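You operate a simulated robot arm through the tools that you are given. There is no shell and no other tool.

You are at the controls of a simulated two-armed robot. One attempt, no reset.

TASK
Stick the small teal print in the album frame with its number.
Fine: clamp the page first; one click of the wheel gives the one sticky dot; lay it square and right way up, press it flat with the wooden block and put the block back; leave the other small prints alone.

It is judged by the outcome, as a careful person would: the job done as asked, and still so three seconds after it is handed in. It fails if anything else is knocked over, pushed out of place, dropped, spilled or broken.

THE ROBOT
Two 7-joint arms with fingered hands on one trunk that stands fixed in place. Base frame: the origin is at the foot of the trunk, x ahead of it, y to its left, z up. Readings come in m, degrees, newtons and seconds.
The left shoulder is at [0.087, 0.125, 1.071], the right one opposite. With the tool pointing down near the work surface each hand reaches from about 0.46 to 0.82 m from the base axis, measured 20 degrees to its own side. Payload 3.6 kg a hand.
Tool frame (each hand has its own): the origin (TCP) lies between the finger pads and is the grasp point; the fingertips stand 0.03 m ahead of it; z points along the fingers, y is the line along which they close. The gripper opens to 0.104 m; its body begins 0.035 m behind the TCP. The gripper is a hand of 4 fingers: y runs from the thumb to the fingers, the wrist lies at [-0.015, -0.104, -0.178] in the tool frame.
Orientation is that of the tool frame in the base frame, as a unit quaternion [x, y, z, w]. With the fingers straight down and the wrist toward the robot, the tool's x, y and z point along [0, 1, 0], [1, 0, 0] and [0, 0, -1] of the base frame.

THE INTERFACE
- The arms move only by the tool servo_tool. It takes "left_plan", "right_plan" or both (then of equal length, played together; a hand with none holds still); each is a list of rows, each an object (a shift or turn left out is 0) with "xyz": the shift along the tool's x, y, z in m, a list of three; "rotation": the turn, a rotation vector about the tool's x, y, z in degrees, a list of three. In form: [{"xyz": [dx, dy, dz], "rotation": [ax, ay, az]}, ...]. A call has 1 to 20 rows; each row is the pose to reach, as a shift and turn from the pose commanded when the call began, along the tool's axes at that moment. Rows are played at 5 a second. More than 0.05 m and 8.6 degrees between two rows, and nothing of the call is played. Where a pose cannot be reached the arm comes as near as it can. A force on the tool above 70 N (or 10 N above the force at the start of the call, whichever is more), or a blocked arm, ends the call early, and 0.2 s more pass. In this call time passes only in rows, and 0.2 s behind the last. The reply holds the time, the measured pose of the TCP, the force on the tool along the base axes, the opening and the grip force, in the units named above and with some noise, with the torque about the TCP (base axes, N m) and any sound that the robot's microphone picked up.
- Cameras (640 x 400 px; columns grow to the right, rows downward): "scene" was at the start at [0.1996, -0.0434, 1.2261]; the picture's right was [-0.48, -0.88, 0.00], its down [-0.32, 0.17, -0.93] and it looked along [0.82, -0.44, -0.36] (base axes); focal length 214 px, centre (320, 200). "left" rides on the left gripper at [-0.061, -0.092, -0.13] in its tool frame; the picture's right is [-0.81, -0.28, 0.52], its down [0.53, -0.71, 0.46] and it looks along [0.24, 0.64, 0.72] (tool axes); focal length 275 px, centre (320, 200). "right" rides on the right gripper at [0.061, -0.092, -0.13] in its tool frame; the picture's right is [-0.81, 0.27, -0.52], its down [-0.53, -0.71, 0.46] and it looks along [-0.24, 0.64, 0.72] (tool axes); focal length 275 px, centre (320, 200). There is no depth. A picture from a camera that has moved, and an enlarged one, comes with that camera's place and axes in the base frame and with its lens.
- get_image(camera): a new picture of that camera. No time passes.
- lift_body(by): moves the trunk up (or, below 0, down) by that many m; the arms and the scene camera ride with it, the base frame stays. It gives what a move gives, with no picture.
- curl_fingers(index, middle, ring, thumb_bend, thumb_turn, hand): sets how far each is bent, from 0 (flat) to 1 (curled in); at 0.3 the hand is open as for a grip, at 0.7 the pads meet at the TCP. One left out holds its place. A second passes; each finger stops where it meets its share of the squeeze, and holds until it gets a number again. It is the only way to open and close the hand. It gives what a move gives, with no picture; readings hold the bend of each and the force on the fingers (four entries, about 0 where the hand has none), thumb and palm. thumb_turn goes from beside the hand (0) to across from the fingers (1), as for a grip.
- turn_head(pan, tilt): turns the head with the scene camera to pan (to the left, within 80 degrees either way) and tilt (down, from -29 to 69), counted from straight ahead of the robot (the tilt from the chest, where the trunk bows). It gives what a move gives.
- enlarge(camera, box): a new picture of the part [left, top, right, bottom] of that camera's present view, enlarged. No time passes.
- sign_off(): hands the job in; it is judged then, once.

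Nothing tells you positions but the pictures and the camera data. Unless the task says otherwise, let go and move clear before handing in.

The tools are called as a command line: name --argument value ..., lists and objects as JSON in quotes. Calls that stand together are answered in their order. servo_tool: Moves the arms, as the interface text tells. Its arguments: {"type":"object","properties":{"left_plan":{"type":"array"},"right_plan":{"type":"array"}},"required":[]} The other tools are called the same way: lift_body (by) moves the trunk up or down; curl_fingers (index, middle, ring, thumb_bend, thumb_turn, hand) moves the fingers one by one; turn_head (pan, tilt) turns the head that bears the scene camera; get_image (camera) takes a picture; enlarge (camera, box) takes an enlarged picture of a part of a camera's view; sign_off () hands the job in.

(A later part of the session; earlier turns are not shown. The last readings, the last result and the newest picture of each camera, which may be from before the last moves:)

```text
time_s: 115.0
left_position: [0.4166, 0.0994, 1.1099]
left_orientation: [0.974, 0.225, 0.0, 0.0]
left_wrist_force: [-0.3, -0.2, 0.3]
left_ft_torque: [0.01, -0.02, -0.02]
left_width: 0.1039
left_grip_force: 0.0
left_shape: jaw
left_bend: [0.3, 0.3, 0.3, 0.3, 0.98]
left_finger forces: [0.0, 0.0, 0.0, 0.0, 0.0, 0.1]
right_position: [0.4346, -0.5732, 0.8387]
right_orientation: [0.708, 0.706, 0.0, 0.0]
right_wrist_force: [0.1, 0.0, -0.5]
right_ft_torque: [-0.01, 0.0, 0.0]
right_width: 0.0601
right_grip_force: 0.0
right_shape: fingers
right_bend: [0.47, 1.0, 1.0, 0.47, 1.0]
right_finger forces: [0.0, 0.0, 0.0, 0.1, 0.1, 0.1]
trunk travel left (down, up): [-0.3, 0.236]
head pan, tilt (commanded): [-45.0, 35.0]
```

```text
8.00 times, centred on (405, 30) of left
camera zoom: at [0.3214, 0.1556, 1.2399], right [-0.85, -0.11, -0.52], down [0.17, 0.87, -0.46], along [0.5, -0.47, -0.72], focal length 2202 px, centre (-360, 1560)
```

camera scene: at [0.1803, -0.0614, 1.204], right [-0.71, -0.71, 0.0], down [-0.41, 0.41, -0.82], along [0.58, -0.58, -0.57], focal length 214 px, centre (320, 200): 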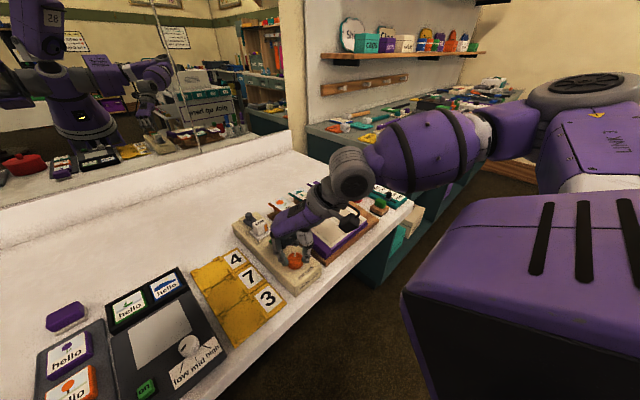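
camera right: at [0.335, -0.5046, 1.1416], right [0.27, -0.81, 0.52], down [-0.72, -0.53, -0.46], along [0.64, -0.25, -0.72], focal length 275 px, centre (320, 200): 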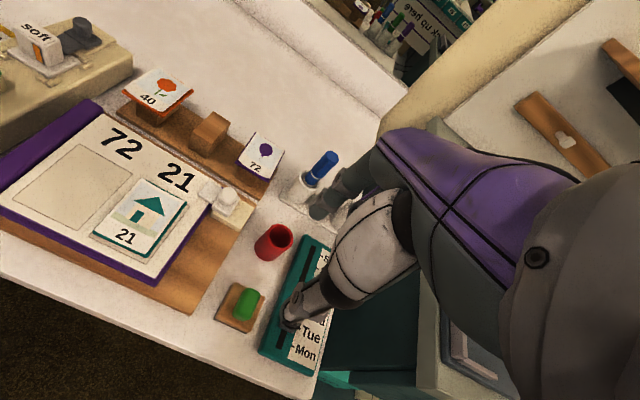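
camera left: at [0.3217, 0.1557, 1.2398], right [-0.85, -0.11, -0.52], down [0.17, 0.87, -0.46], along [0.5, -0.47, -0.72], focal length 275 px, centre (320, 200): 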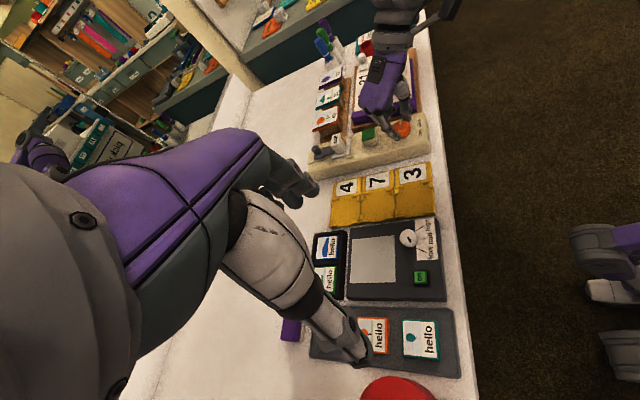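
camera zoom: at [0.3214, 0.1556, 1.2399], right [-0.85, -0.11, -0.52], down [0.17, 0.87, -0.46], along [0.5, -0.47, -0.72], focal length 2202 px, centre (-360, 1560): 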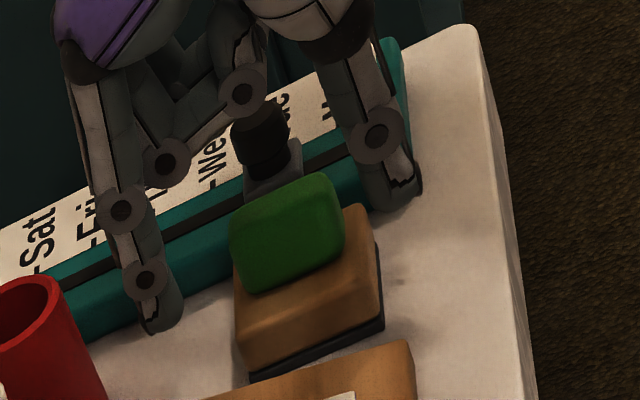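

The tips are level with the top of the wooden base, so I raise 4 mm to be sure of gripping only the green handle, then close.

servo_tool --right_plan '[{"xyz": [0, -0.001, -0.002]}, {"xyz": [0, -0.001, -0.0045]}]'

curl_fingers --hand "right" --index 0.55 --thumb_bend 0.55

enlarge --camera "scene" --box '[355, 170, 415, 220]'

enlarge --camera "left" --box '[375, 5, 435, 55]'

```text
time_s: 115.6
left_position: [0.4172, 0.0986, 1.109]
left_orientation: [0.974, 0.225, 0.0, -0.001]
left_wrist_force: [0.6, 0.5, 0.3]
left_ft_torque: [0.0, 0.01, 0.01]
left_width: 0.1036
left_grip_force: 0.1
left_shape: jaw
left_bend: [0.3, 0.3, 0.3, 0.3, 0.98]
left_finger forces: [0.0, 0.0, 0.0, 0.1, 0.0, 0.1]
right_position: [0.433, -0.574, 0.8444]
right_orientation: [0.708, 0.706, 0.0, 0.0]
right_wrist_force: [0.0, 0.9, -0.1]
right_ft_torque: [-0.01, 0.0, 0.0]
right_width: 0.0601
right_grip_force: 0.1
right_shape: fingers
right_bend: [0.47, 1.0, 1.0, 0.47, 1.0]
right_finger forces: [0.1, 0.1, 0.0, 0.0, 0.1, 0.0]
trunk travel left (down, up): [-0.3, 0.236]
head pan, tilt (commanded): [-45.0, 35.0]
```

```text
time_s: 116.6
left_position: [0.4166, 0.0996, 1.1098]
left_orientation: [0.974, 0.225, 0.001, 0.0]
left_wrist_force: [0.5, 0.2, -0.2]
left_ft_torque: [-0.04, -0.02, 0.03]
left_width: 0.1037
left_grip_force: 0.1
left_shape: jaw
left_bend: [0.3, 0.3, 0.3, 0.3, 0.98]
left_finger forces: [0.0, 0.0, 0.0, 0.1, 0.0, 0.0]
right_position: [0.4341, -0.5745, 0.8429]
right_orientation: [0.708, 0.706, 0.0, 0.001]
right_wrist_force: [0.5, -0.2, 0.2]
right_ft_torque: [0.02, 0.0, 0.0]
right_width: 0.0394
right_grip_force: 0.0
right_shape: fingers
right_bend: [0.55, 1.0, 1.0, 0.55, 1.0]
right_finger forces: [0.1, 0.1, 0.1, 0.0, 0.1, 0.0]
trunk travel left (down, up): [-0.3, 0.236]
head pan, tilt (commanded): [-45.0, 35.0]
```

```text
8.00 times, centred on (385, 195) of scene
camera zoom: at [0.1801, -0.0614, 1.2041], right [-0.71, -0.71, 0.0], down [-0.41, 0.41, -0.82], along [0.58, -0.58, -0.57], focal length 1716 px, centre (-200, 240)
```

zoom: 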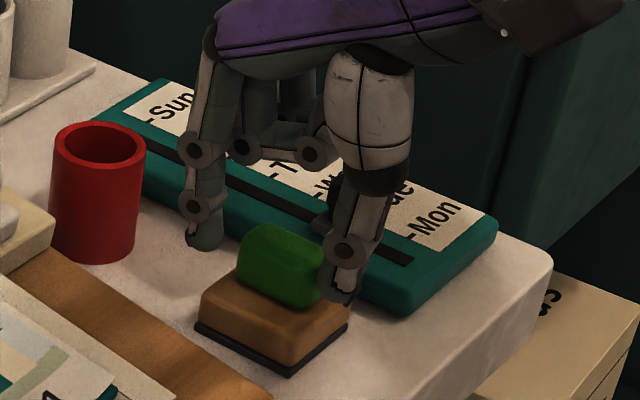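

```text
8.00 times, centred on (405, 30) of left
camera zoom: at [0.3214, 0.1556, 1.2399], right [-0.85, -0.11, -0.52], down [0.17, 0.87, -0.46], along [0.5, -0.47, -0.72], focal length 2202 px, centre (-360, 1560)
```

zoom: 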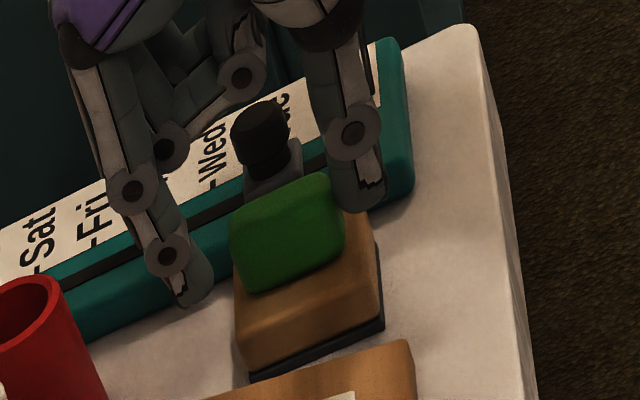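

The thumb is closer than the index, so I shift the hand 4 mm toward the robot to centre it, then close.

servo_tool --right_plan '[{"xyz": [0, -0.002, 0]}, {"xyz": [0, -0.004, 0]}]'

curl_fingers --hand "right" --index 0.6 --thumb_bend 0.6

enlarge --camera "scene" --box '[355, 170, 415, 220]'

enlarge --camera "left" --box '[375, 5, 435, 55]'

```text
time_s: 117.2
left_position: [0.4171, 0.0997, 1.11]
left_orientation: [0.974, 0.225, 0.0, -0.001]
left_wrist_force: [0.8, 0.6, -0.2]
left_ft_torque: [0.02, -0.01, -0.02]
left_width: 0.1036
left_grip_force: 0.0
left_shape: jaw
left_bend: [0.3, 0.3, 0.3, 0.3, 0.98]
left_finger forces: [0.0, 0.0, 0.0, 0.1, 0.0, 0.0]
right_position: [0.4293, -0.5734, 0.8433]
right_orientation: [0.708, 0.706, 0.0, 0.0]
right_wrist_force: [-0.4, 0.1, 0.4]
right_ft_torque: [0.03, 0.01, 0.02]
right_width: 0.0396
right_grip_force: 0.0
right_shape: fingers
right_bend: [0.55, 1.0, 1.0, 0.55, 1.0]
right_finger forces: [0.1, 0.0, 0.1, 0.0, 0.0, 0.0]
trunk travel left (down, up): [-0.3, 0.236]
head pan, tilt (commanded): [-45.0, 35.0]
```

```text
time_s: 118.2
left_position: [0.418, 0.1, 1.1113]
left_orientation: [0.974, 0.225, 0.0, 0.0]
left_wrist_force: [-1.0, -0.5, 0.0]
left_ft_torque: [-0.03, -0.01, 0.01]
left_width: 0.1038
left_grip_force: 0.0
left_shape: jaw
left_bend: [0.3, 0.3, 0.3, 0.3, 0.98]
left_finger forces: [0.1, 0.0, 0.0, 0.0, 0.0, 0.0]
right_position: [0.4294, -0.575, 0.8446]
right_orientation: [0.708, 0.706, 0.0, 0.0]
right_wrist_force: [-0.1, -0.1, 0.0]
right_ft_torque: [-0.02, 0.02, 0.0]
right_width: 0.0316
right_grip_force: 2.1
right_shape: fingers
right_bend: [0.58, 1.0, 1.0, 0.58, 1.0]
right_finger forces: [1.5, 0.0, 0.0, 0.1, 1.4, 0.0]
trunk travel left (down, up): [-0.3, 0.236]
head pan, tilt (commanded): [-45.0, 35.0]
```

```text
8.00 times, centred on (385, 195) of scene
camera zoom: at [0.1802, -0.0614, 1.204], right [-0.71, -0.71, 0.0], down [-0.41, 0.41, -0.82], along [0.58, -0.58, -0.57], focal length 1716 px, centre (-200, 240)
```

zoom: 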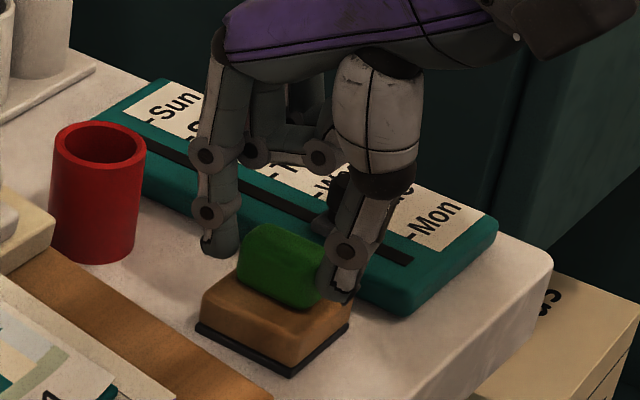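

```text
8.00 times, centred on (405, 30) of left
camera zoom: at [0.3214, 0.1556, 1.2399], right [-0.85, -0.11, -0.52], down [0.17, 0.87, -0.46], along [0.5, -0.47, -0.72], focal length 2202 px, centre (-360, 1560)
```

zoom: 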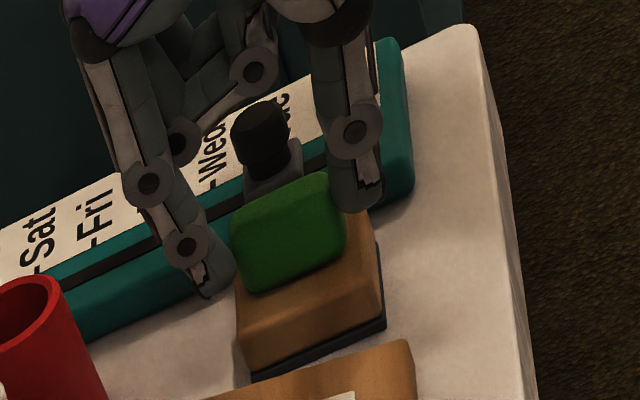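

Both pads touch evenly and the block hasn't moved. I tighten the grip and remember this pose for putting it back.

curl_fingers --hand "right" --index 0.7 --thumb_bend 0.7

servo_tool --right_plan '[{"xyz": [0, 0, -0.004]}, {"xyz": [0, 0, -0.012]}, {"xyz": [0, 0, -0.025]}]'

enlarge --camera "scene" --box '[355, 165, 415, 215]'

enlarge --camera "left" --box '[375, 0, 435, 50]'

```text
time_s: 119.2
left_position: [0.4179, 0.0999, 1.1107]
left_orientation: [0.974, 0.225, 0.0, 0.0]
left_wrist_force: [-0.1, -0.3, -1.0]
left_ft_torque: [-0.01, 0.0, 0.0]
left_width: 0.1036
left_grip_force: 0.1
left_shape: jaw
left_bend: [0.3, 0.3, 0.3, 0.3, 0.98]
left_finger forces: [0.0, 0.1, 0.0, 0.0, 0.0, 0.1]
right_position: [0.4282, -0.5736, 0.8441]
right_orientation: [0.708, 0.706, 0.0, 0.0]
right_wrist_force: [0.4, -0.3, -0.5]
right_ft_torque: [-0.01, 0.0, 0.01]
right_width: 0.0293
right_grip_force: 7.5
right_shape: fingers
right_bend: [0.59, 1.0, 1.0, 0.61, 1.0]
right_finger forces: [7.8, 0.1, 0.0, 0.1, 7.9, 0.1]
trunk travel left (down, up): [-0.3, 0.236]
head pan, tilt (commanded): [-45.0, 35.0]
```

```text
time_s: 120.0
left_position: [0.4167, 0.0992, 1.1096]
left_orientation: [0.974, 0.226, 0.0, -0.001]
left_wrist_force: [0.6, 0.4, 0.2]
left_ft_torque: [0.02, -0.03, 0.02]
left_width: 0.1035
left_grip_force: 0.0
left_shape: jaw
left_bend: [0.3, 0.3, 0.3, 0.3, 0.98]
left_finger forces: [0.1, 0.0, 0.1, 0.0, 0.1, 0.0]
right_position: [0.429, -0.5735, 0.87]
right_orientation: [0.709, 0.706, -0.001, 0.001]
right_wrist_force: [1.2, 0.6, -1.5]
right_ft_torque: [0.0, -0.02, 0.01]
right_width: 0.0294
right_grip_force: 8.1
right_shape: fingers
right_bend: [0.59, 1.0, 1.0, 0.61, 1.0]
right_finger forces: [7.7, 0.0, 0.1, 0.1, 7.8, 0.0]
trunk travel left (down, up): [-0.3, 0.236]
head pan, tilt (commanded): [-45.0, 35.0]
```

```text
8.00 times, centred on (385, 190) of scene
camera zoom: at [0.1802, -0.0614, 1.2041], right [-0.71, -0.71, 0.0], down [-0.41, 0.41, -0.82], along [0.58, -0.58, -0.57], focal length 1716 px, centre (-200, 280)
```

zoom: 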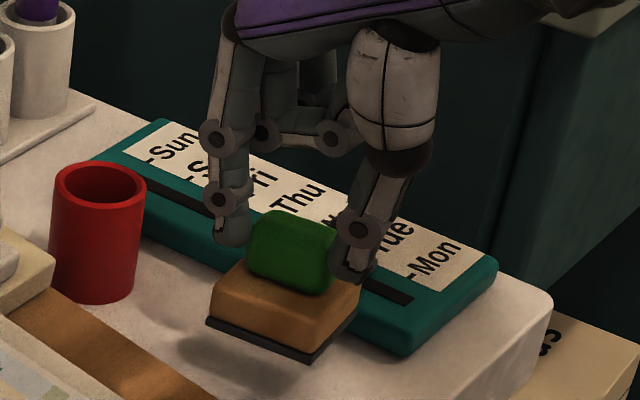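

```text
8.00 times, centred on (405, 25) of left
camera zoom: at [0.3214, 0.1556, 1.2399], right [-0.85, -0.11, -0.52], down [0.17, 0.87, -0.46], along [0.5, -0.47, -0.72], focal length 2202 px, centre (-360, 1600)
```

zoom: 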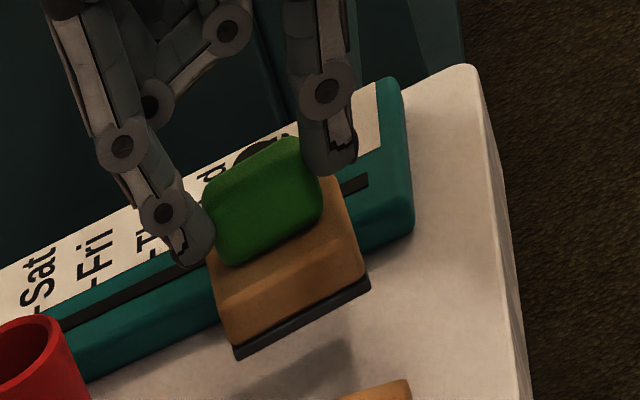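

The block is up and held firmly. I raise it, carry it over the print at height, and pitch it to the page's slope.

servo_tool --right_plan '[{"xyz": [0, 0, -0.045]}, {"xyz": [0, 0, -0.09]}, {"xyz": [0.036, 0.003, -0.09]}, {"xyz": [0.072, 0.006, -0.09]}, {"xyz": [0.108, 0.009, -0.09]}, {"xyz": [0.1417, 0.0115, -0.09]}]'

servo_tool --right_plan '[{"xyz": [0, 0, 0.01], "rotation": [-3.5, 0, 0]}, {"xyz": [0, 0, 0.02], "rotation": [-7, 0, 0]}, {"xyz": [0, 0, 0.03], "rotation": [-10, 0, 0]}]'

enlarge --camera "right" --box '[170, 170, 370, 380]'

enlarge --camera "scene" --box '[300, 150, 400, 240]'

enlarge --camera "left" --box '[330, 10, 430, 100]'

```text
time_s: 121.4
left_position: [0.4157, 0.0993, 1.1103]
left_orientation: [0.974, 0.225, -0.001, 0.0]
left_wrist_force: [0.2, 0.0, 1.1]
left_ft_torque: [0.0, -0.01, 0.02]
left_width: 0.1039
left_grip_force: 0.2
left_shape: jaw
left_bend: [0.3, 0.3, 0.3, 0.3, 0.98]
left_finger forces: [0.1, 0.0, 0.0, 0.0, 0.0, 0.0]
right_position: [0.4411, -0.4318, 0.9588]
right_orientation: [0.709, 0.705, 0.0, 0.0]
right_wrist_force: [-0.1, 0.2, -1.8]
right_ft_torque: [0.0, 0.0, -0.01]
right_width: 0.0293
right_grip_force: 7.8
right_shape: fingers
right_bend: [0.59, 1.0, 1.0, 0.61, 1.0]
right_finger forces: [7.8, 0.1, 0.1, 0.0, 7.7, 0.0]
trunk travel left (down, up): [-0.3, 0.236]
head pan, tilt (commanded): [-45.0, 35.0]
```

```text
time_s: 122.2
left_position: [0.4168, 0.0999, 1.1096]
left_orientation: [0.974, 0.225, -0.001, 0.0]
left_wrist_force: [0.3, -0.5, -0.1]
left_ft_torque: [0.01, 0.0, 0.0]
left_width: 0.1037
left_grip_force: 0.1
left_shape: jaw
left_bend: [0.3, 0.3, 0.3, 0.3, 0.98]
left_finger forces: [0.0, 0.0, 0.0, 0.0, 0.0, 0.0]
right_position: [0.4416, -0.4313, 0.9301]
right_orientation: [0.706, 0.702, 0.062, 0.063]
right_wrist_force: [-0.4, 0.1, -1.2]
right_ft_torque: [0.01, 0.03, 0.02]
right_width: 0.029
right_grip_force: 7.6
right_shape: fingers
right_bend: [0.59, 1.0, 1.0, 0.61, 1.0]
right_finger forces: [7.6, 0.0, 0.1, 0.1, 7.9, 0.0]
trunk travel left (down, up): [-0.3, 0.236]
head pan, tilt (commanded): [-45.0, 35.0]
```

```text
1.90 times, centred on (270, 275) of right
camera zoom: at [0.3289, -0.3703, 1.0423], right [0.18, -0.81, 0.56], down [-0.62, -0.53, -0.57], along [0.76, -0.25, -0.6], focal length 524 px, centre (415, 57)
```

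zoom: 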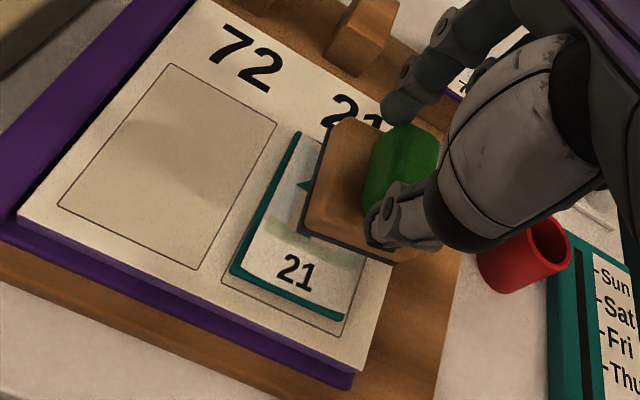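

```text
4.44 times, centred on (350, 195) of scene
camera zoom: at [0.1802, -0.0615, 1.204], right [-0.71, -0.71, 0.0], down [-0.41, 0.41, -0.82], along [0.58, -0.58, -0.57], focal length 953 px, centre (187, 222)
```

zoom: 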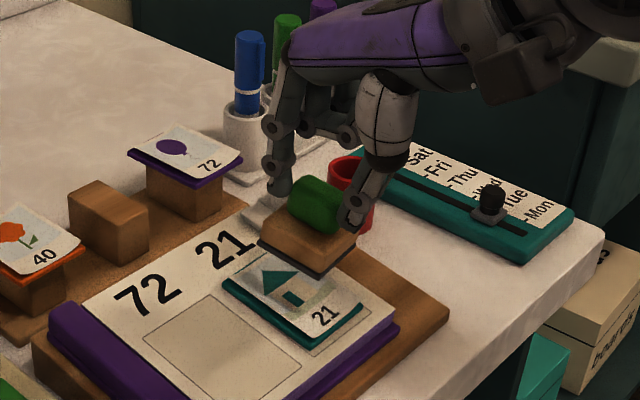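

```text
4.44 times, centred on (380, 55) of left
camera zoom: at [0.3214, 0.1555, 1.2399], right [-0.85, -0.11, -0.52], down [0.17, 0.87, -0.46], along [0.5, -0.47, -0.72], focal length 1224 px, centre (53, 844)
```

zoom: 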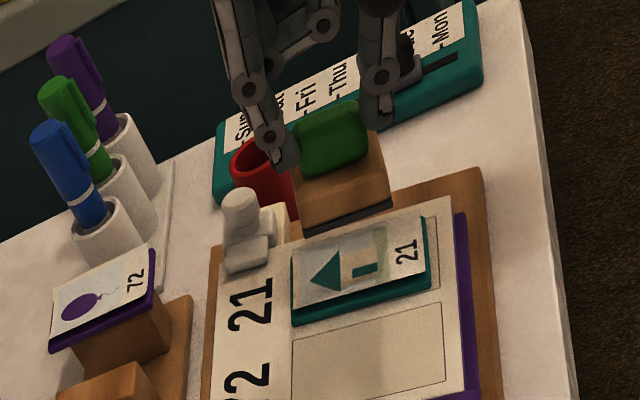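

The block is right over the print; it sits about 10° twisted in my grip, so I twist the hand to square it while lowering close to the print.

servo_tool --right_plan '[{"xyz": [0, -0.002, 0.01], "rotation": [0, 0, 5]}, {"xyz": [0, -0.003, 0.02], "rotation": [0, 0, 10]}, {"xyz": [0, -0.003, 0.025], "rotation": [0, 0, 10]}]'

enlarge --camera "right" --box '[170, 170, 370, 380]'

enlarge --camera "scene" --box '[310, 165, 390, 235]'

enlarge --camera "left" --box '[345, 25, 425, 95]'

```text
time_s: 123.0
left_position: [0.4166, 0.0993, 1.1101]
left_orientation: [0.974, 0.225, -0.001, -0.001]
left_wrist_force: [-0.5, 1.1, -0.6]
left_ft_torque: [0.01, 0.0, 0.01]
left_width: 0.1036
left_grip_force: 0.0
left_shape: jaw
left_bend: [0.3, 0.3, 0.3, 0.3, 0.98]
left_finger forces: [0.0, 0.0, 0.0, 0.0, 0.1, 0.1]
right_position: [0.4432, -0.4324, 0.9036]
right_orientation: [0.765, 0.638, 0.067, 0.057]
right_wrist_force: [1.0, -0.3, -1.3]
right_ft_torque: [0.03, 0.05, 0.0]
right_width: 0.0291
right_grip_force: 8.2
right_shape: fingers
right_bend: [0.59, 1.0, 1.0, 0.61, 1.0]
right_finger forces: [7.8, 0.0, 0.0, 0.0, 7.8, 0.1]
trunk travel left (down, up): [-0.3, 0.236]
head pan, tilt (commanded): [-45.0, 35.0]
```

```text
1.90 times, centred on (270, 275) of right
camera zoom: at [0.3424, -0.3554, 1.0188], right [0.03, -0.85, 0.53], down [-0.71, -0.4, -0.59], along [0.71, -0.36, -0.61], focal length 524 px, centre (415, 57)
```

zoom: 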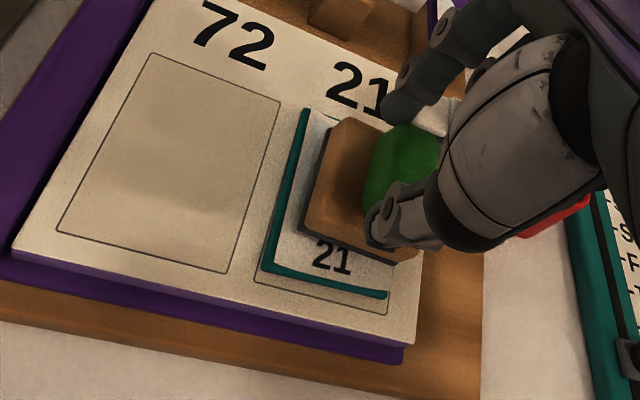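

```text
5.71 times, centred on (350, 200) of scene
camera zoom: at [0.1802, -0.0615, 1.204], right [-0.71, -0.71, 0.0], down [-0.41, 0.41, -0.82], along [0.58, -0.58, -0.57], focal length 1226 px, centre (149, 200)
```

zoom: 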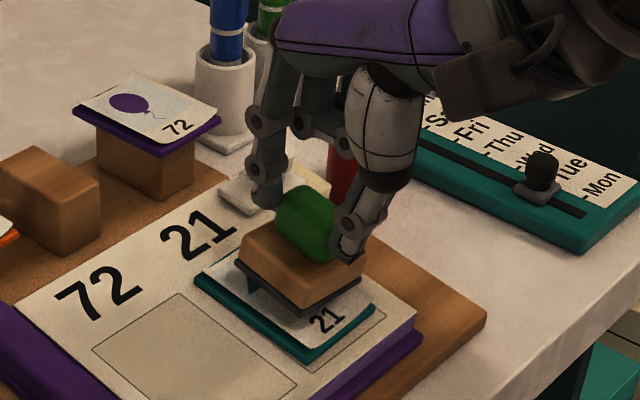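

```text
5.71 times, centred on (385, 60) of left
camera zoom: at [0.3214, 0.1555, 1.2399], right [-0.85, -0.11, -0.52], down [0.17, 0.87, -0.46], along [0.5, -0.47, -0.72], focal length 1573 px, centre (-51, 1000)
```

zoom: 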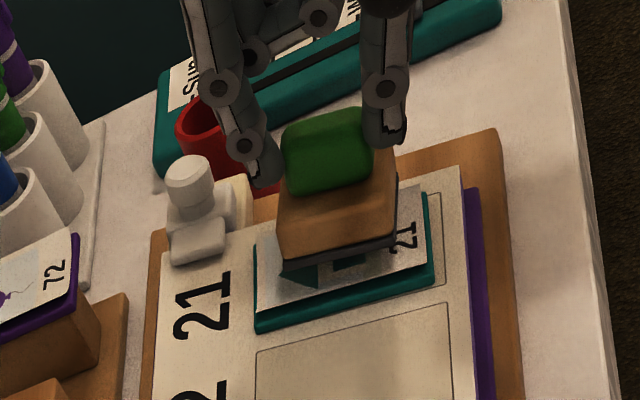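

The block is centred and square over the print. I lower it slowly until it presses.

servo_tool --right_plan '[{"xyz": [0, 0, 0.002]}, {"xyz": [0, 0, 0.004]}, {"xyz": [0, 0, 0.006]}]'

enlarge --camera "scene" --box '[310, 165, 390, 235]'

```text
time_s: 123.8
left_position: [0.4168, 0.0991, 1.109]
left_orientation: [0.974, 0.225, -0.001, -0.001]
left_wrist_force: [0.6, 0.2, -0.4]
left_ft_torque: [-0.01, 0.01, -0.03]
left_width: 0.1039
left_grip_force: 0.0
left_shape: jaw
left_bend: [0.3, 0.3, 0.3, 0.3, 0.98]
left_finger forces: [0.0, 0.0, 0.1, 0.1, 0.1, 0.0]
right_position: [0.4433, -0.432, 0.8978]
right_orientation: [0.765, 0.638, 0.067, 0.057]
right_wrist_force: [0.2, 0.3, -0.9]
right_ft_torque: [0.01, 0.01, -0.01]
right_width: 0.0291
right_grip_force: 8.0
right_shape: fingers
right_bend: [0.59, 1.0, 1.0, 0.61, 1.0]
right_finger forces: [7.7, 0.1, 0.1, 0.0, 7.9, 0.0]
trunk travel left (down, up): [-0.3, 0.236]
head pan, tilt (commanded): [-45.0, 35.0]
```

```text
5.71 times, centred on (350, 200) of scene
camera zoom: at [0.1802, -0.0615, 1.204], right [-0.71, -0.71, 0.0], down [-0.41, 0.41, -0.82], along [0.58, -0.58, -0.57], focal length 1226 px, centre (149, 200)
```

zoom: 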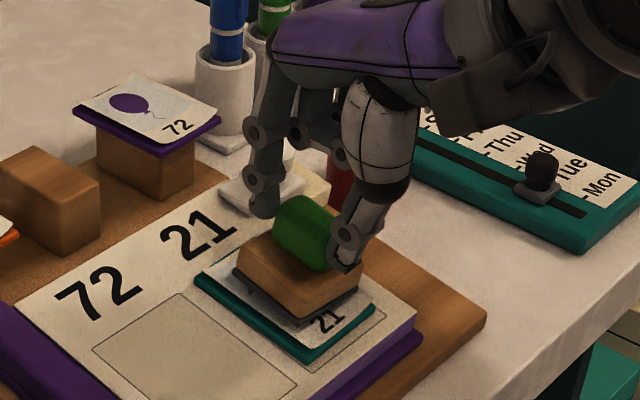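

servo_tool --right_plan '[{"xyz": [0, 0, 0.0015]}, {"xyz": [0, 0, 0.003]}, {"xyz": [0, 0, 0.0045]}]'

enlarge --camera "scene" --box '[315, 180, 375, 230]'

```text
time_s: 124.6
left_position: [0.4178, 0.0995, 1.1102]
left_orientation: [0.974, 0.225, 0.001, 0.0]
left_wrist_force: [0.1, 0.0, -0.2]
left_ft_torque: [-0.02, -0.02, -0.02]
left_width: 0.1037
left_grip_force: 0.1
left_shape: jaw
left_bend: [0.3, 0.3, 0.3, 0.3, 0.98]
left_finger forces: [0.1, 0.0, 0.0, 0.0, 0.0, 0.0]
right_position: [0.4437, -0.4323, 0.8934]
right_orientation: [0.765, 0.638, 0.067, 0.058]
right_wrist_force: [-0.1, -0.5, -0.5]
right_ft_torque: [0.02, 0.04, 0.0]
right_width: 0.0289
right_grip_force: 8.0
right_shape: fingers
right_bend: [0.59, 1.0, 1.0, 0.61, 1.0]
right_finger forces: [7.8, 0.0, 0.0, 0.1, 7.8, 0.0]
trunk travel left (down, up): [-0.3, 0.236]
head pan, tilt (commanded): [-45.0, 35.0]
```

```text
8.00 times, centred on (345, 205) of scene
camera zoom: at [0.1802, -0.0615, 1.204], right [-0.71, -0.71, 0.0], down [-0.41, 0.41, -0.82], along [0.58, -0.58, -0.57], focal length 1716 px, centre (120, 160)
```

zoom: 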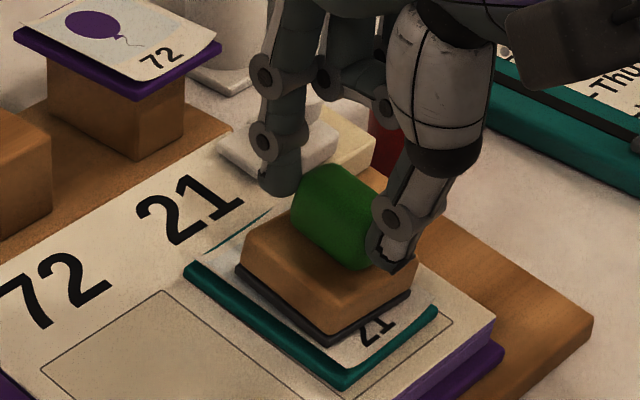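

servo_tool --right_plan '[{"xyz": [0, 0, 0.001]}, {"xyz": [0, 0, 0.002]}, {"xyz": [0, 0, 0.003]}]'

enlarge --camera "scene" --box '[315, 180, 375, 230]'

```text
time_s: 125.4
left_position: [0.4177, 0.0987, 1.1104]
left_orientation: [0.974, 0.225, 0.0, 0.0]
left_wrist_force: [0.4, 0.6, 0.0]
left_ft_torque: [-0.01, 0.0, -0.01]
left_width: 0.1036
left_grip_force: 0.1
left_shape: jaw
left_bend: [0.3, 0.3, 0.3, 0.3, 0.98]
left_finger forces: [0.1, 0.0, 0.0, 0.0, 0.0, 0.1]
right_position: [0.4447, -0.4318, 0.8903]
right_orientation: [0.765, 0.639, 0.067, 0.057]
right_wrist_force: [-0.1, -0.3, -0.1]
right_ft_torque: [0.01, 0.02, 0.0]
right_width: 0.029
right_grip_force: 8.0
right_shape: fingers
right_bend: [0.59, 1.0, 1.0, 0.61, 1.0]
right_finger forces: [8.0, 0.0, 0.0, 0.0, 8.1, 0.0]
trunk travel left (down, up): [-0.3, 0.236]
head pan, tilt (commanded): [-45.0, 35.0]
```

```text
8.00 times, centred on (345, 205) of scene
camera zoom: at [0.1801, -0.0614, 1.2041], right [-0.71, -0.71, 0.0], down [-0.41, 0.41, -0.82], along [0.58, -0.58, -0.57], focal length 1716 px, centre (120, 160)
```

zoom: 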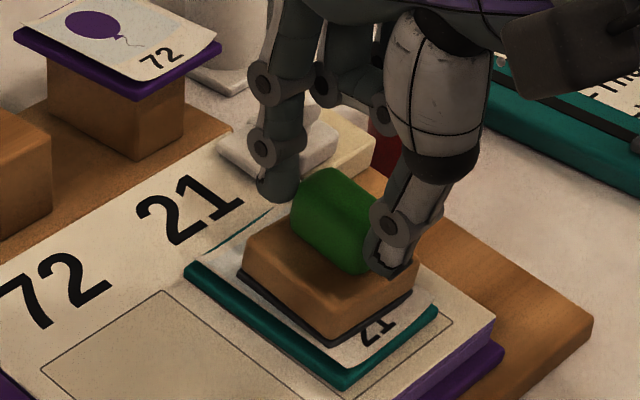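

servo_tool --right_plan '[{"xyz": [0, 0, 0.001]}, {"xyz": [0, 0, 0.002]}]'

enlarge --camera "scene" --box '[315, 180, 375, 230]'

```text
time_s: 126.0
left_position: [0.4169, 0.0997, 1.1105]
left_orientation: [0.974, 0.225, 0.001, 0.001]
left_wrist_force: [0.2, -0.1, 0.0]
left_ft_torque: [0.01, 0.0, 0.02]
left_width: 0.1037
left_grip_force: 0.0
left_shape: jaw
left_bend: [0.3, 0.3, 0.3, 0.3, 0.98]
left_finger forces: [0.1, 0.0, 0.1, 0.1, 0.1, 0.0]
right_position: [0.4444, -0.4327, 0.89]
right_orientation: [0.764, 0.639, 0.067, 0.057]
right_wrist_force: [-0.6, 0.8, 4.5]
right_ft_torque: [0.03, 0.06, -0.03]
right_width: 0.0291
right_grip_force: 9.4
right_shape: fingers
right_bend: [0.59, 1.0, 1.0, 0.62, 1.0]
right_finger forces: [9.2, 0.0, 0.1, 0.0, 8.5, 0.0]
trunk travel left (down, up): [-0.3, 0.236]
head pan, tilt (commanded): [-45.0, 35.0]
```

```text
8.00 times, centred on (345, 205) of scene
camera zoom: at [0.1798, -0.0611, 1.2042], right [-0.71, -0.71, 0.0], down [-0.41, 0.41, -0.82], along [0.58, -0.58, -0.57], focal length 1716 px, centre (120, 160)
```

zoom: 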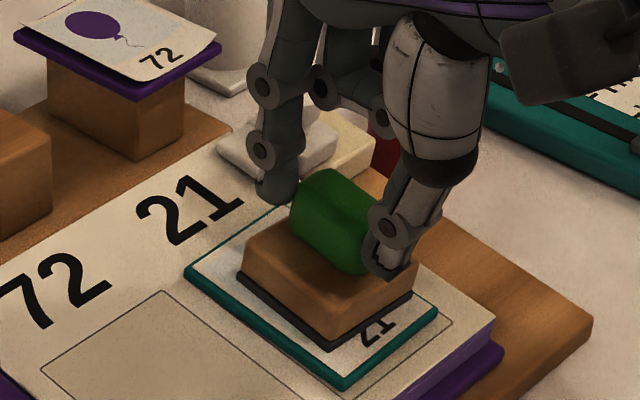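

The card has gone flat under the block (about 6 N). I press slightly more and hold a moment.

servo_tool --right_plan '[{"xyz": [0, 0, 0.001]}, {"xyz": [0, 0, 0.0015]}, {"xyz": [0, 0, 0.0015]}, {"xyz": [0, 0, 0.0015]}, {"xyz": [0, 0, 0.0015]}]'

enlarge --camera "scene" --box '[315, 180, 375, 230]'

enlarge --camera "left" --box '[345, 25, 425, 95]'

```text
time_s: 127.2
left_position: [0.4159, 0.1003, 1.1088]
left_orientation: [0.974, 0.226, 0.0, 0.0]
left_wrist_force: [-0.2, -0.2, -0.1]
left_ft_torque: [0.02, -0.02, 0.01]
left_width: 0.1037
left_grip_force: 0.0
left_shape: jaw
left_bend: [0.3, 0.3, 0.3, 0.3, 0.98]
left_finger forces: [0.0, 0.1, 0.0, 0.0, 0.0, 0.0]
right_position: [0.445, -0.4317, 0.8876]
right_orientation: [0.765, 0.638, 0.067, 0.057]
right_wrist_force: [-1.4, -0.2, 11.9]
right_ft_torque: [0.01, -0.02, -0.04]
right_width: 0.0292
right_grip_force: 9.6
right_shape: fingers
right_bend: [0.59, 1.0, 1.0, 0.62, 1.0]
right_finger forces: [10.1, 0.0, 0.1, 0.0, 8.7, 0.0]
trunk travel left (down, up): [-0.3, 0.236]
head pan, tilt (commanded): [-45.0, 35.0]
```

```text
8.00 times, centred on (345, 205) of scene
camera zoom: at [0.1794, -0.0608, 1.2042], right [-0.71, -0.71, 0.0], down [-0.41, 0.41, -0.82], along [0.58, -0.58, -0.57], focal length 1716 px, centre (120, 160)
```

zoom: 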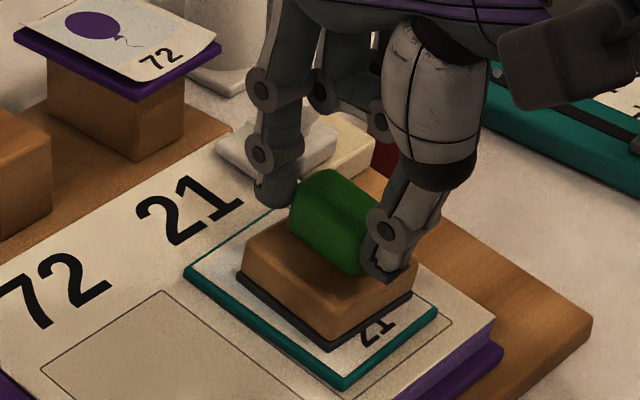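

```text
5.71 times, centred on (385, 60) of left
camera zoom: at [0.3206, 0.1562, 1.24], right [-0.85, -0.11, -0.52], down [0.17, 0.87, -0.46], along [0.5, -0.47, -0.72], focal length 1573 px, centre (-51, 1000)
```

zoom: 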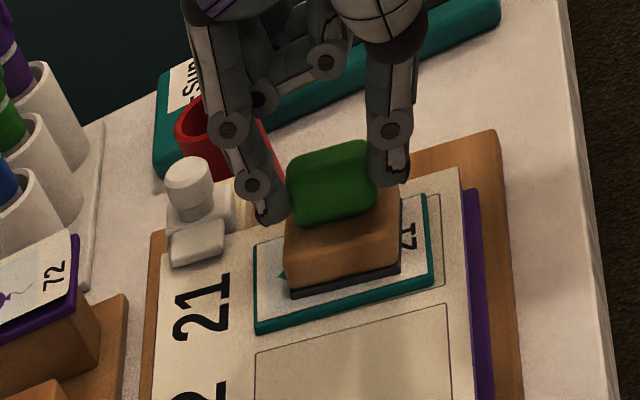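

Pressed with about 12 N and the card is flat. I lift the block off straight along the page normal and check the print.

servo_tool --right_plan '[{"xyz": [0, 0, -0.0015]}, {"xyz": [0, 0, -0.004]}, {"xyz": [0, 0, -0.015]}, {"xyz": [0, 0, -0.035]}, {"xyz": [0, 0, -0.055]}]'

enlarge --camera "scene" --box '[310, 175, 390, 235]'

enlarge --camera "left" --box '[345, 25, 425, 95]'

enlarge --camera "right" --box '[170, 170, 370, 380]'

```text
time_s: 128.4
left_position: [0.4161, 0.0995, 1.1101]
left_orientation: [0.975, 0.224, 0.0, 0.0]
left_wrist_force: [0.3, -0.2, -0.1]
left_ft_torque: [-0.03, -0.01, 0.02]
left_width: 0.1035
left_grip_force: 0.1
left_shape: jaw
left_bend: [0.3, 0.3, 0.3, 0.3, 0.98]
left_finger forces: [0.1, 0.0, 0.0, 0.0, 0.1, 0.0]
right_position: [0.4361, -0.4319, 0.9408]
right_orientation: [0.765, 0.639, 0.066, 0.056]
right_wrist_force: [-0.7, -0.3, -0.6]
right_ft_torque: [0.01, 0.03, 0.06]
right_width: 0.0286
right_grip_force: 8.3
right_shape: fingers
right_bend: [0.59, 1.0, 1.0, 0.62, 1.0]
right_finger forces: [8.3, 0.0, 0.0, 0.0, 8.4, 0.0]
trunk travel left (down, up): [-0.3, 0.236]
head pan, tilt (commanded): [-45.0, 35.0]
```

```text
6.67 times, centred on (350, 205) of scene
camera zoom: at [0.1802, -0.0614, 1.204], right [-0.71, -0.71, 0.0], down [-0.41, 0.41, -0.82], along [0.58, -0.58, -0.57], focal length 1430 px, centre (120, 167)
```

zoom: 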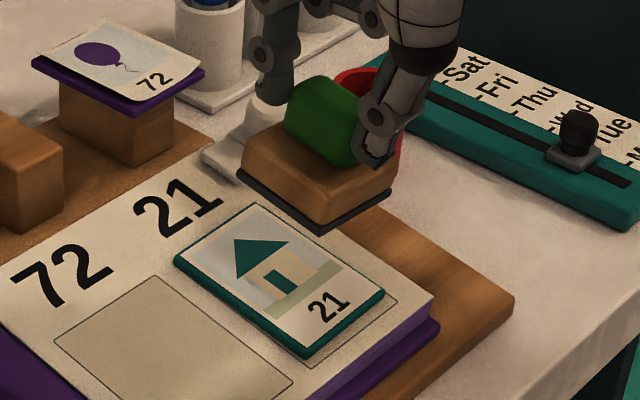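

```text
5.71 times, centred on (385, 60) of left
camera zoom: at [0.3214, 0.1556, 1.2399], right [-0.85, -0.11, -0.52], down [0.17, 0.87, -0.46], along [0.5, -0.47, -0.72], focal length 1573 px, centre (-51, 1000)
```

zoom: 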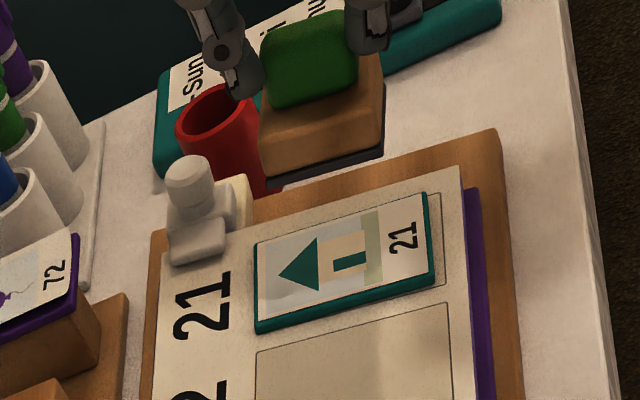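

```text
1.90 times, centred on (270, 275) of right
camera zoom: at [0.336, -0.3546, 1.0558], right [0.04, -0.85, 0.53], down [-0.71, -0.4, -0.59], along [0.71, -0.35, -0.61], focal length 524 px, centre (415, 57)
```

zoom: 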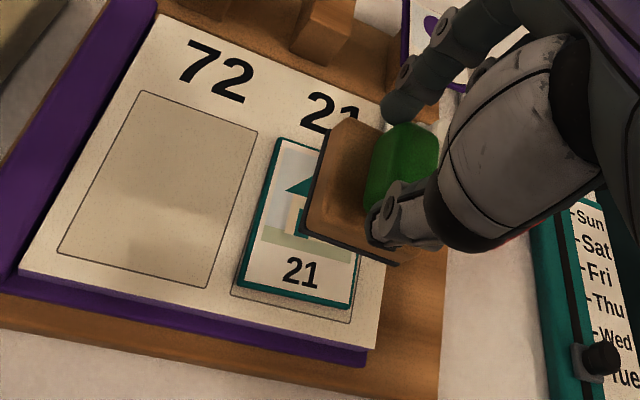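

The print is flat, upright and in place. Now the block goes back: I level the hand and carry it over its old spot at height, with the twist kept so it comes down square.

servo_tool --right_plan '[{"xyz": [0.0003, 0.0017, -0.01], "rotation": [3.28, -0.58, 0]}, {"xyz": [0.0006, 0.0034, -0.02], "rotation": [6.57, -1.16, 0]}, {"xyz": [0.0009, 0.0051, -0.03], "rotation": [9.85, -1.74, 0]}]'

servo_tool --right_plan '[{"xyz": [-0.035, 0.0047, 0]}, {"xyz": [-0.07, 0.0094, 0]}, {"xyz": [-0.105, 0.0141, 0]}, {"xyz": [-0.14, 0.0188, 0]}]'

enlarge --camera "scene" --box '[350, 150, 430, 220]'

enlarge --camera "right" --box '[170, 170, 370, 380]'

```text
time_s: 129.2
left_position: [0.4165, 0.0997, 1.1098]
left_orientation: [0.974, 0.225, 0.0, -0.001]
left_wrist_force: [0.7, 0.1, -0.2]
left_ft_torque: [0.0, -0.03, 0.01]
left_width: 0.1037
left_grip_force: 0.0
left_shape: jaw
left_bend: [0.3, 0.3, 0.3, 0.3, 0.98]
left_finger forces: [0.1, 0.0, 0.1, 0.0, 0.0, 0.0]
right_position: [0.4357, -0.4316, 0.9718]
right_orientation: [0.768, 0.641, 0.001, -0.001]
right_wrist_force: [0.0, 0.1, -1.0]
right_ft_torque: [-0.01, 0.02, 0.0]
right_width: 0.0292
right_grip_force: 8.2
right_shape: fingers
right_bend: [0.59, 1.0, 1.0, 0.62, 1.0]
right_finger forces: [8.3, 0.1, 0.0, 0.1, 8.2, 0.0]
trunk travel left (down, up): [-0.3, 0.236]
head pan, tilt (commanded): [-45.0, 35.0]
```

```text
time_s: 130.2
left_position: [0.416, 0.0995, 1.1099]
left_orientation: [0.974, 0.225, -0.001, 0.0]
left_wrist_force: [-0.2, -0.2, -0.8]
left_ft_torque: [0.0, -0.01, 0.04]
left_width: 0.1038
left_grip_force: 0.0
left_shape: jaw
left_bend: [0.3, 0.3, 0.3, 0.3, 0.98]
left_finger forces: [0.1, 0.0, 0.1, 0.1, 0.1, 0.1]
right_position: [0.4301, -0.5739, 0.9722]
right_orientation: [0.767, 0.642, 0.0, 0.0]
right_wrist_force: [0.3, -0.5, -1.6]
right_ft_torque: [0.04, -0.01, 0.03]
right_width: 0.0291
right_grip_force: 8.1
right_shape: fingers
right_bend: [0.59, 1.0, 1.0, 0.62, 1.0]
right_finger forces: [8.1, 0.1, 0.0, 0.0, 8.0, 0.0]
trunk travel left (down, up): [-0.3, 0.236]
head pan, tilt (commanded): [-45.0, 35.0]
```

```text
5.71 times, centred on (390, 185) of scene
camera zoom: at [0.1802, -0.0617, 1.204], right [-0.71, -0.71, 0.0], down [-0.41, 0.41, -0.82], along [0.58, -0.58, -0.57], focal length 1226 px, centre (-80, 286)
```

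zoom: 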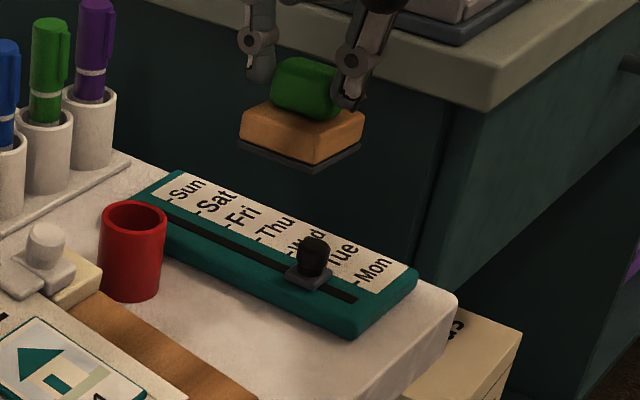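

```text
1.90 times, centred on (270, 275) of right
camera zoom: at [0.3506, -0.4975, 1.1032], right [0.13, -0.85, 0.52], down [-0.8, -0.4, -0.46], along [0.59, -0.35, -0.72], focal length 524 px, centre (415, 57)
```

zoom: 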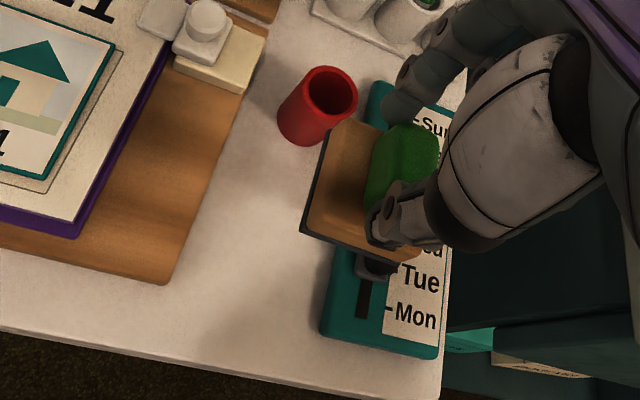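

The block is level and square again over its old place. I lower it, first quickly then slowly to touch down.

servo_tool --right_plan '[{"xyz": [0, 0, 0.035]}, {"xyz": [0, 0, 0.07]}, {"xyz": [0, 0, 0.1]}, {"xyz": [0, 0, 0.118]}]'

enlarge --camera "scene" --box '[355, 170, 415, 220]'

enlarge --camera "left" --box '[375, 5, 435, 55]'

enlarge --camera "right" --box '[170, 170, 370, 380]'

```text
time_s: 131.2
left_position: [0.4173, 0.0994, 1.1101]
left_orientation: [0.974, 0.225, 0.0, 0.0]
left_wrist_force: [-0.4, -0.1, 0.3]
left_ft_torque: [-0.01, -0.02, 0.03]
left_width: 0.1039
left_grip_force: 0.0
left_shape: jaw
left_bend: [0.3, 0.3, 0.3, 0.3, 0.98]
left_finger forces: [0.0, 0.1, 0.1, 0.0, 0.1, 0.0]
right_position: [0.4296, -0.5726, 0.8539]
right_orientation: [0.767, 0.642, 0.0, 0.001]
right_wrist_force: [0.6, 0.1, -1.2]
right_ft_torque: [0.01, 0.0, -0.02]
right_width: 0.0291
right_grip_force: 8.2
right_shape: fingers
right_bend: [0.59, 1.0, 1.0, 0.62, 1.0]
right_finger forces: [8.1, 0.1, 0.1, 0.0, 8.1, 0.1]
trunk travel left (down, up): [-0.3, 0.236]
head pan, tilt (commanded): [-45.0, 35.0]
```

```text
8.00 times, centred on (385, 195) of scene
camera zoom: at [0.1802, -0.0615, 1.204], right [-0.71, -0.71, 0.0], down [-0.41, 0.41, -0.82], along [0.58, -0.58, -0.57], focal length 1716 px, centre (-200, 240)
```

zoom: 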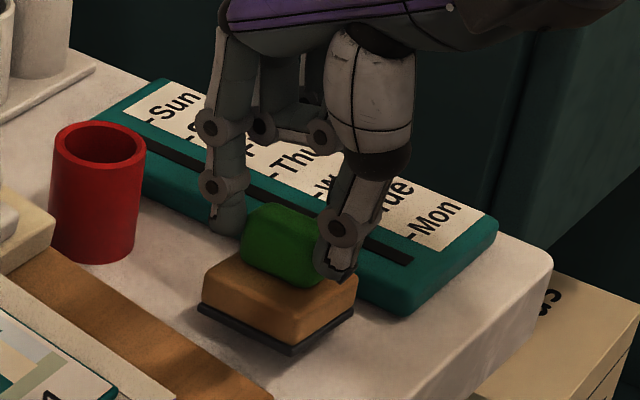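

```text
8.00 times, centred on (405, 30) of left
camera zoom: at [0.3215, 0.1555, 1.2399], right [-0.85, -0.11, -0.52], down [0.17, 0.87, -0.46], along [0.5, -0.47, -0.72], focal length 2202 px, centre (-360, 1560)
```

zoom: 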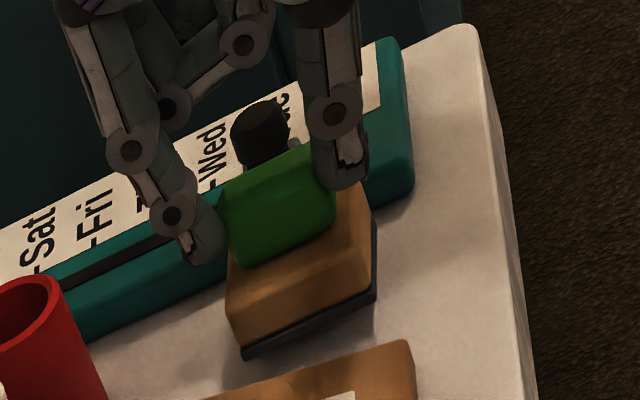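

```text
1.90 times, centred on (270, 275) of right
camera zoom: at [0.3506, -0.4967, 0.9846], right [0.13, -0.85, 0.52], down [-0.8, -0.4, -0.46], along [0.59, -0.35, -0.72], focal length 524 px, centre (415, 57)
```

zoom: 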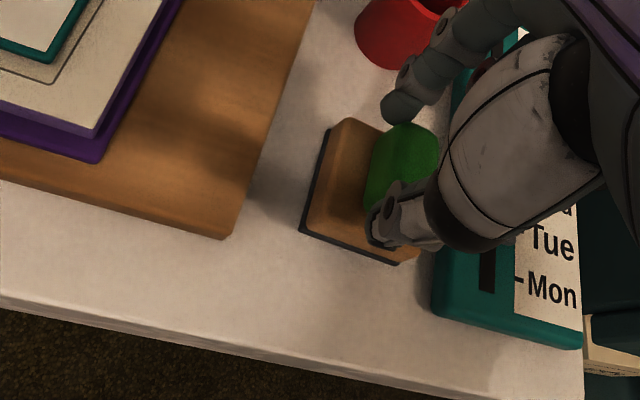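

Nearly down; compared with the earlier pictures it is within 3 mm of where it stood. I correct that slightly and lower in small steps.

servo_tool --right_plan '[{"xyz": [0.0013, 0.0005, 0.002]}, {"xyz": [0.0027, 0.001, 0.004]}, {"xyz": [0.0027, 0.001, 0.006]}, {"xyz": [0.0027, 0.001, 0.0075]}]'

enlarge --camera "scene" --box '[355, 170, 415, 220]'

enlarge --camera "left" --box '[375, 5, 435, 55]'

```text
time_s: 132.2
left_position: [0.416, 0.0986, 1.1103]
left_orientation: [0.975, 0.224, 0.0, 0.0]
left_wrist_force: [-0.6, 0.3, -0.1]
left_ft_torque: [0.0, 0.0, 0.02]
left_width: 0.1035
left_grip_force: 0.1
left_shape: jaw
left_bend: [0.3, 0.3, 0.3, 0.3, 0.98]
left_finger forces: [0.1, 0.0, 0.0, 0.0, 0.1, 0.0]
right_position: [0.4316, -0.57, 0.8462]
right_orientation: [0.767, 0.642, 0.0, 0.0]
right_wrist_force: [-0.9, 0.6, -0.6]
right_ft_torque: [0.01, -0.04, 0.01]
right_width: 0.0291
right_grip_force: 8.6
right_shape: fingers
right_bend: [0.59, 1.0, 1.0, 0.62, 1.0]
right_finger forces: [8.2, 0.0, 0.1, 0.1, 8.0, 0.0]
trunk travel left (down, up): [-0.3, 0.236]
head pan, tilt (commanded): [-45.0, 35.0]
```

```text
8.00 times, centred on (385, 195) of scene
camera zoom: at [0.1802, -0.0615, 1.204], right [-0.71, -0.71, 0.0], down [-0.41, 0.41, -0.82], along [0.58, -0.58, -0.57], focal length 1716 px, centre (-200, 240)
```

zoom: 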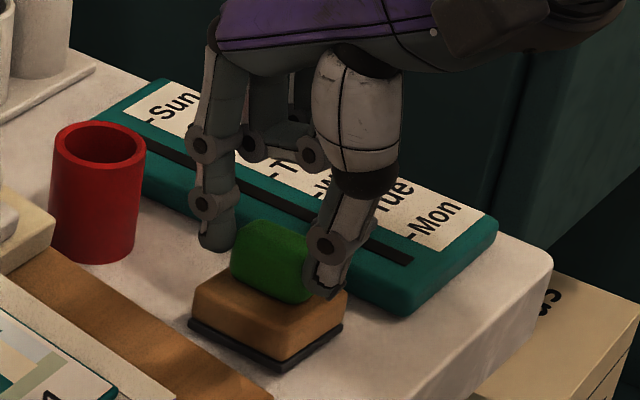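

```text
8.00 times, centred on (405, 30) of left
camera zoom: at [0.3215, 0.1555, 1.2399], right [-0.85, -0.11, -0.52], down [0.17, 0.87, -0.46], along [0.5, -0.47, -0.72], focal length 2202 px, centre (-360, 1560)
```

zoom: 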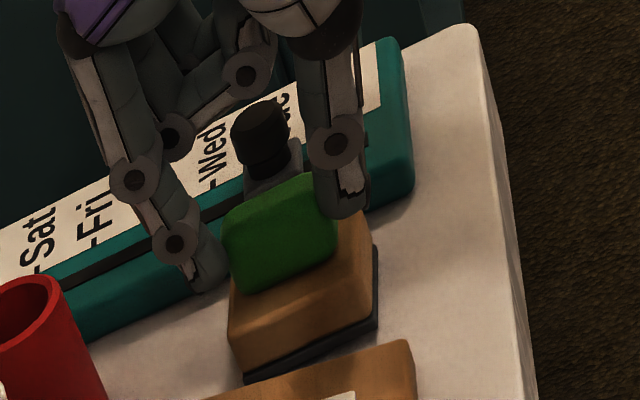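

servo_tool --right_plan '[{"xyz": [-0.0018, -0.0013, 0.001]}, {"xyz": [-0.0018, -0.0013, 0.002]}, {"xyz": [-0.0018, -0.0013, 0.003]}]'

enlarge --camera "scene" --box '[355, 170, 415, 220]'

enlarge --camera "left" --box '[375, 5, 435, 55]'

```text
time_s: 133.0
left_position: [0.4168, 0.0992, 1.1099]
left_orientation: [0.974, 0.225, 0.0, 0.0]
left_wrist_force: [0.5, -0.4, 0.1]
left_ft_torque: [0.04, -0.04, 0.02]
left_width: 0.1038
left_grip_force: 0.0
left_shape: jaw
left_bend: [0.3, 0.3, 0.3, 0.3, 0.98]
left_finger forces: [0.0, 0.1, 0.1, 0.0, 0.1, 0.0]
right_position: [0.4297, -0.5713, 0.8444]
right_orientation: [0.767, 0.641, 0.001, 0.001]
right_wrist_force: [-0.2, 0.0, 2.1]
right_ft_torque: [0.0, -0.02, -0.01]
right_width: 0.029
right_grip_force: 9.0
right_shape: fingers
right_bend: [0.59, 1.0, 1.0, 0.62, 1.0]
right_finger forces: [8.1, 0.0, 0.0, 0.1, 9.0, 0.1]
trunk travel left (down, up): [-0.3, 0.236]
head pan, tilt (commanded): [-45.0, 35.0]
```

```text
8.00 times, centred on (385, 195) of scene
camera zoom: at [0.1799, -0.0613, 1.2041], right [-0.71, -0.71, 0.0], down [-0.41, 0.41, -0.82], along [0.58, -0.58, -0.57], focal length 1716 px, centre (-200, 240)
```

zoom: 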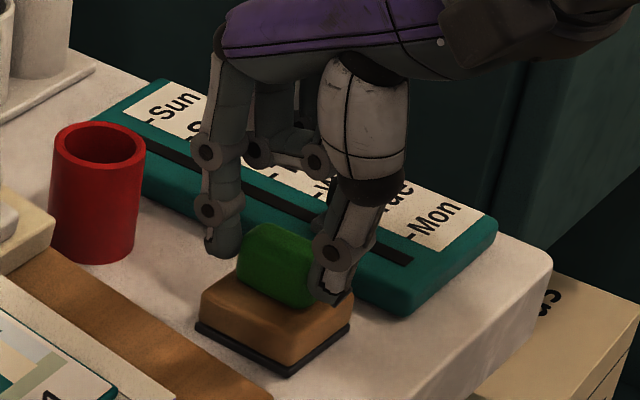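

```text
8.00 times, centred on (405, 30) of left
camera zoom: at [0.3212, 0.1557, 1.2399], right [-0.85, -0.11, -0.52], down [0.17, 0.87, -0.46], along [0.5, -0.47, -0.72], focal length 2202 px, centre (-360, 1560)
```

zoom: 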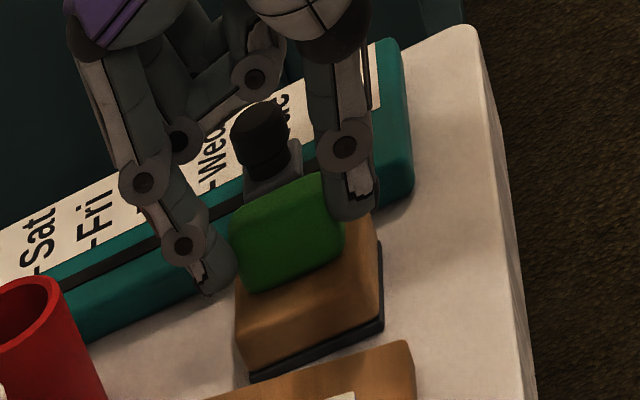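

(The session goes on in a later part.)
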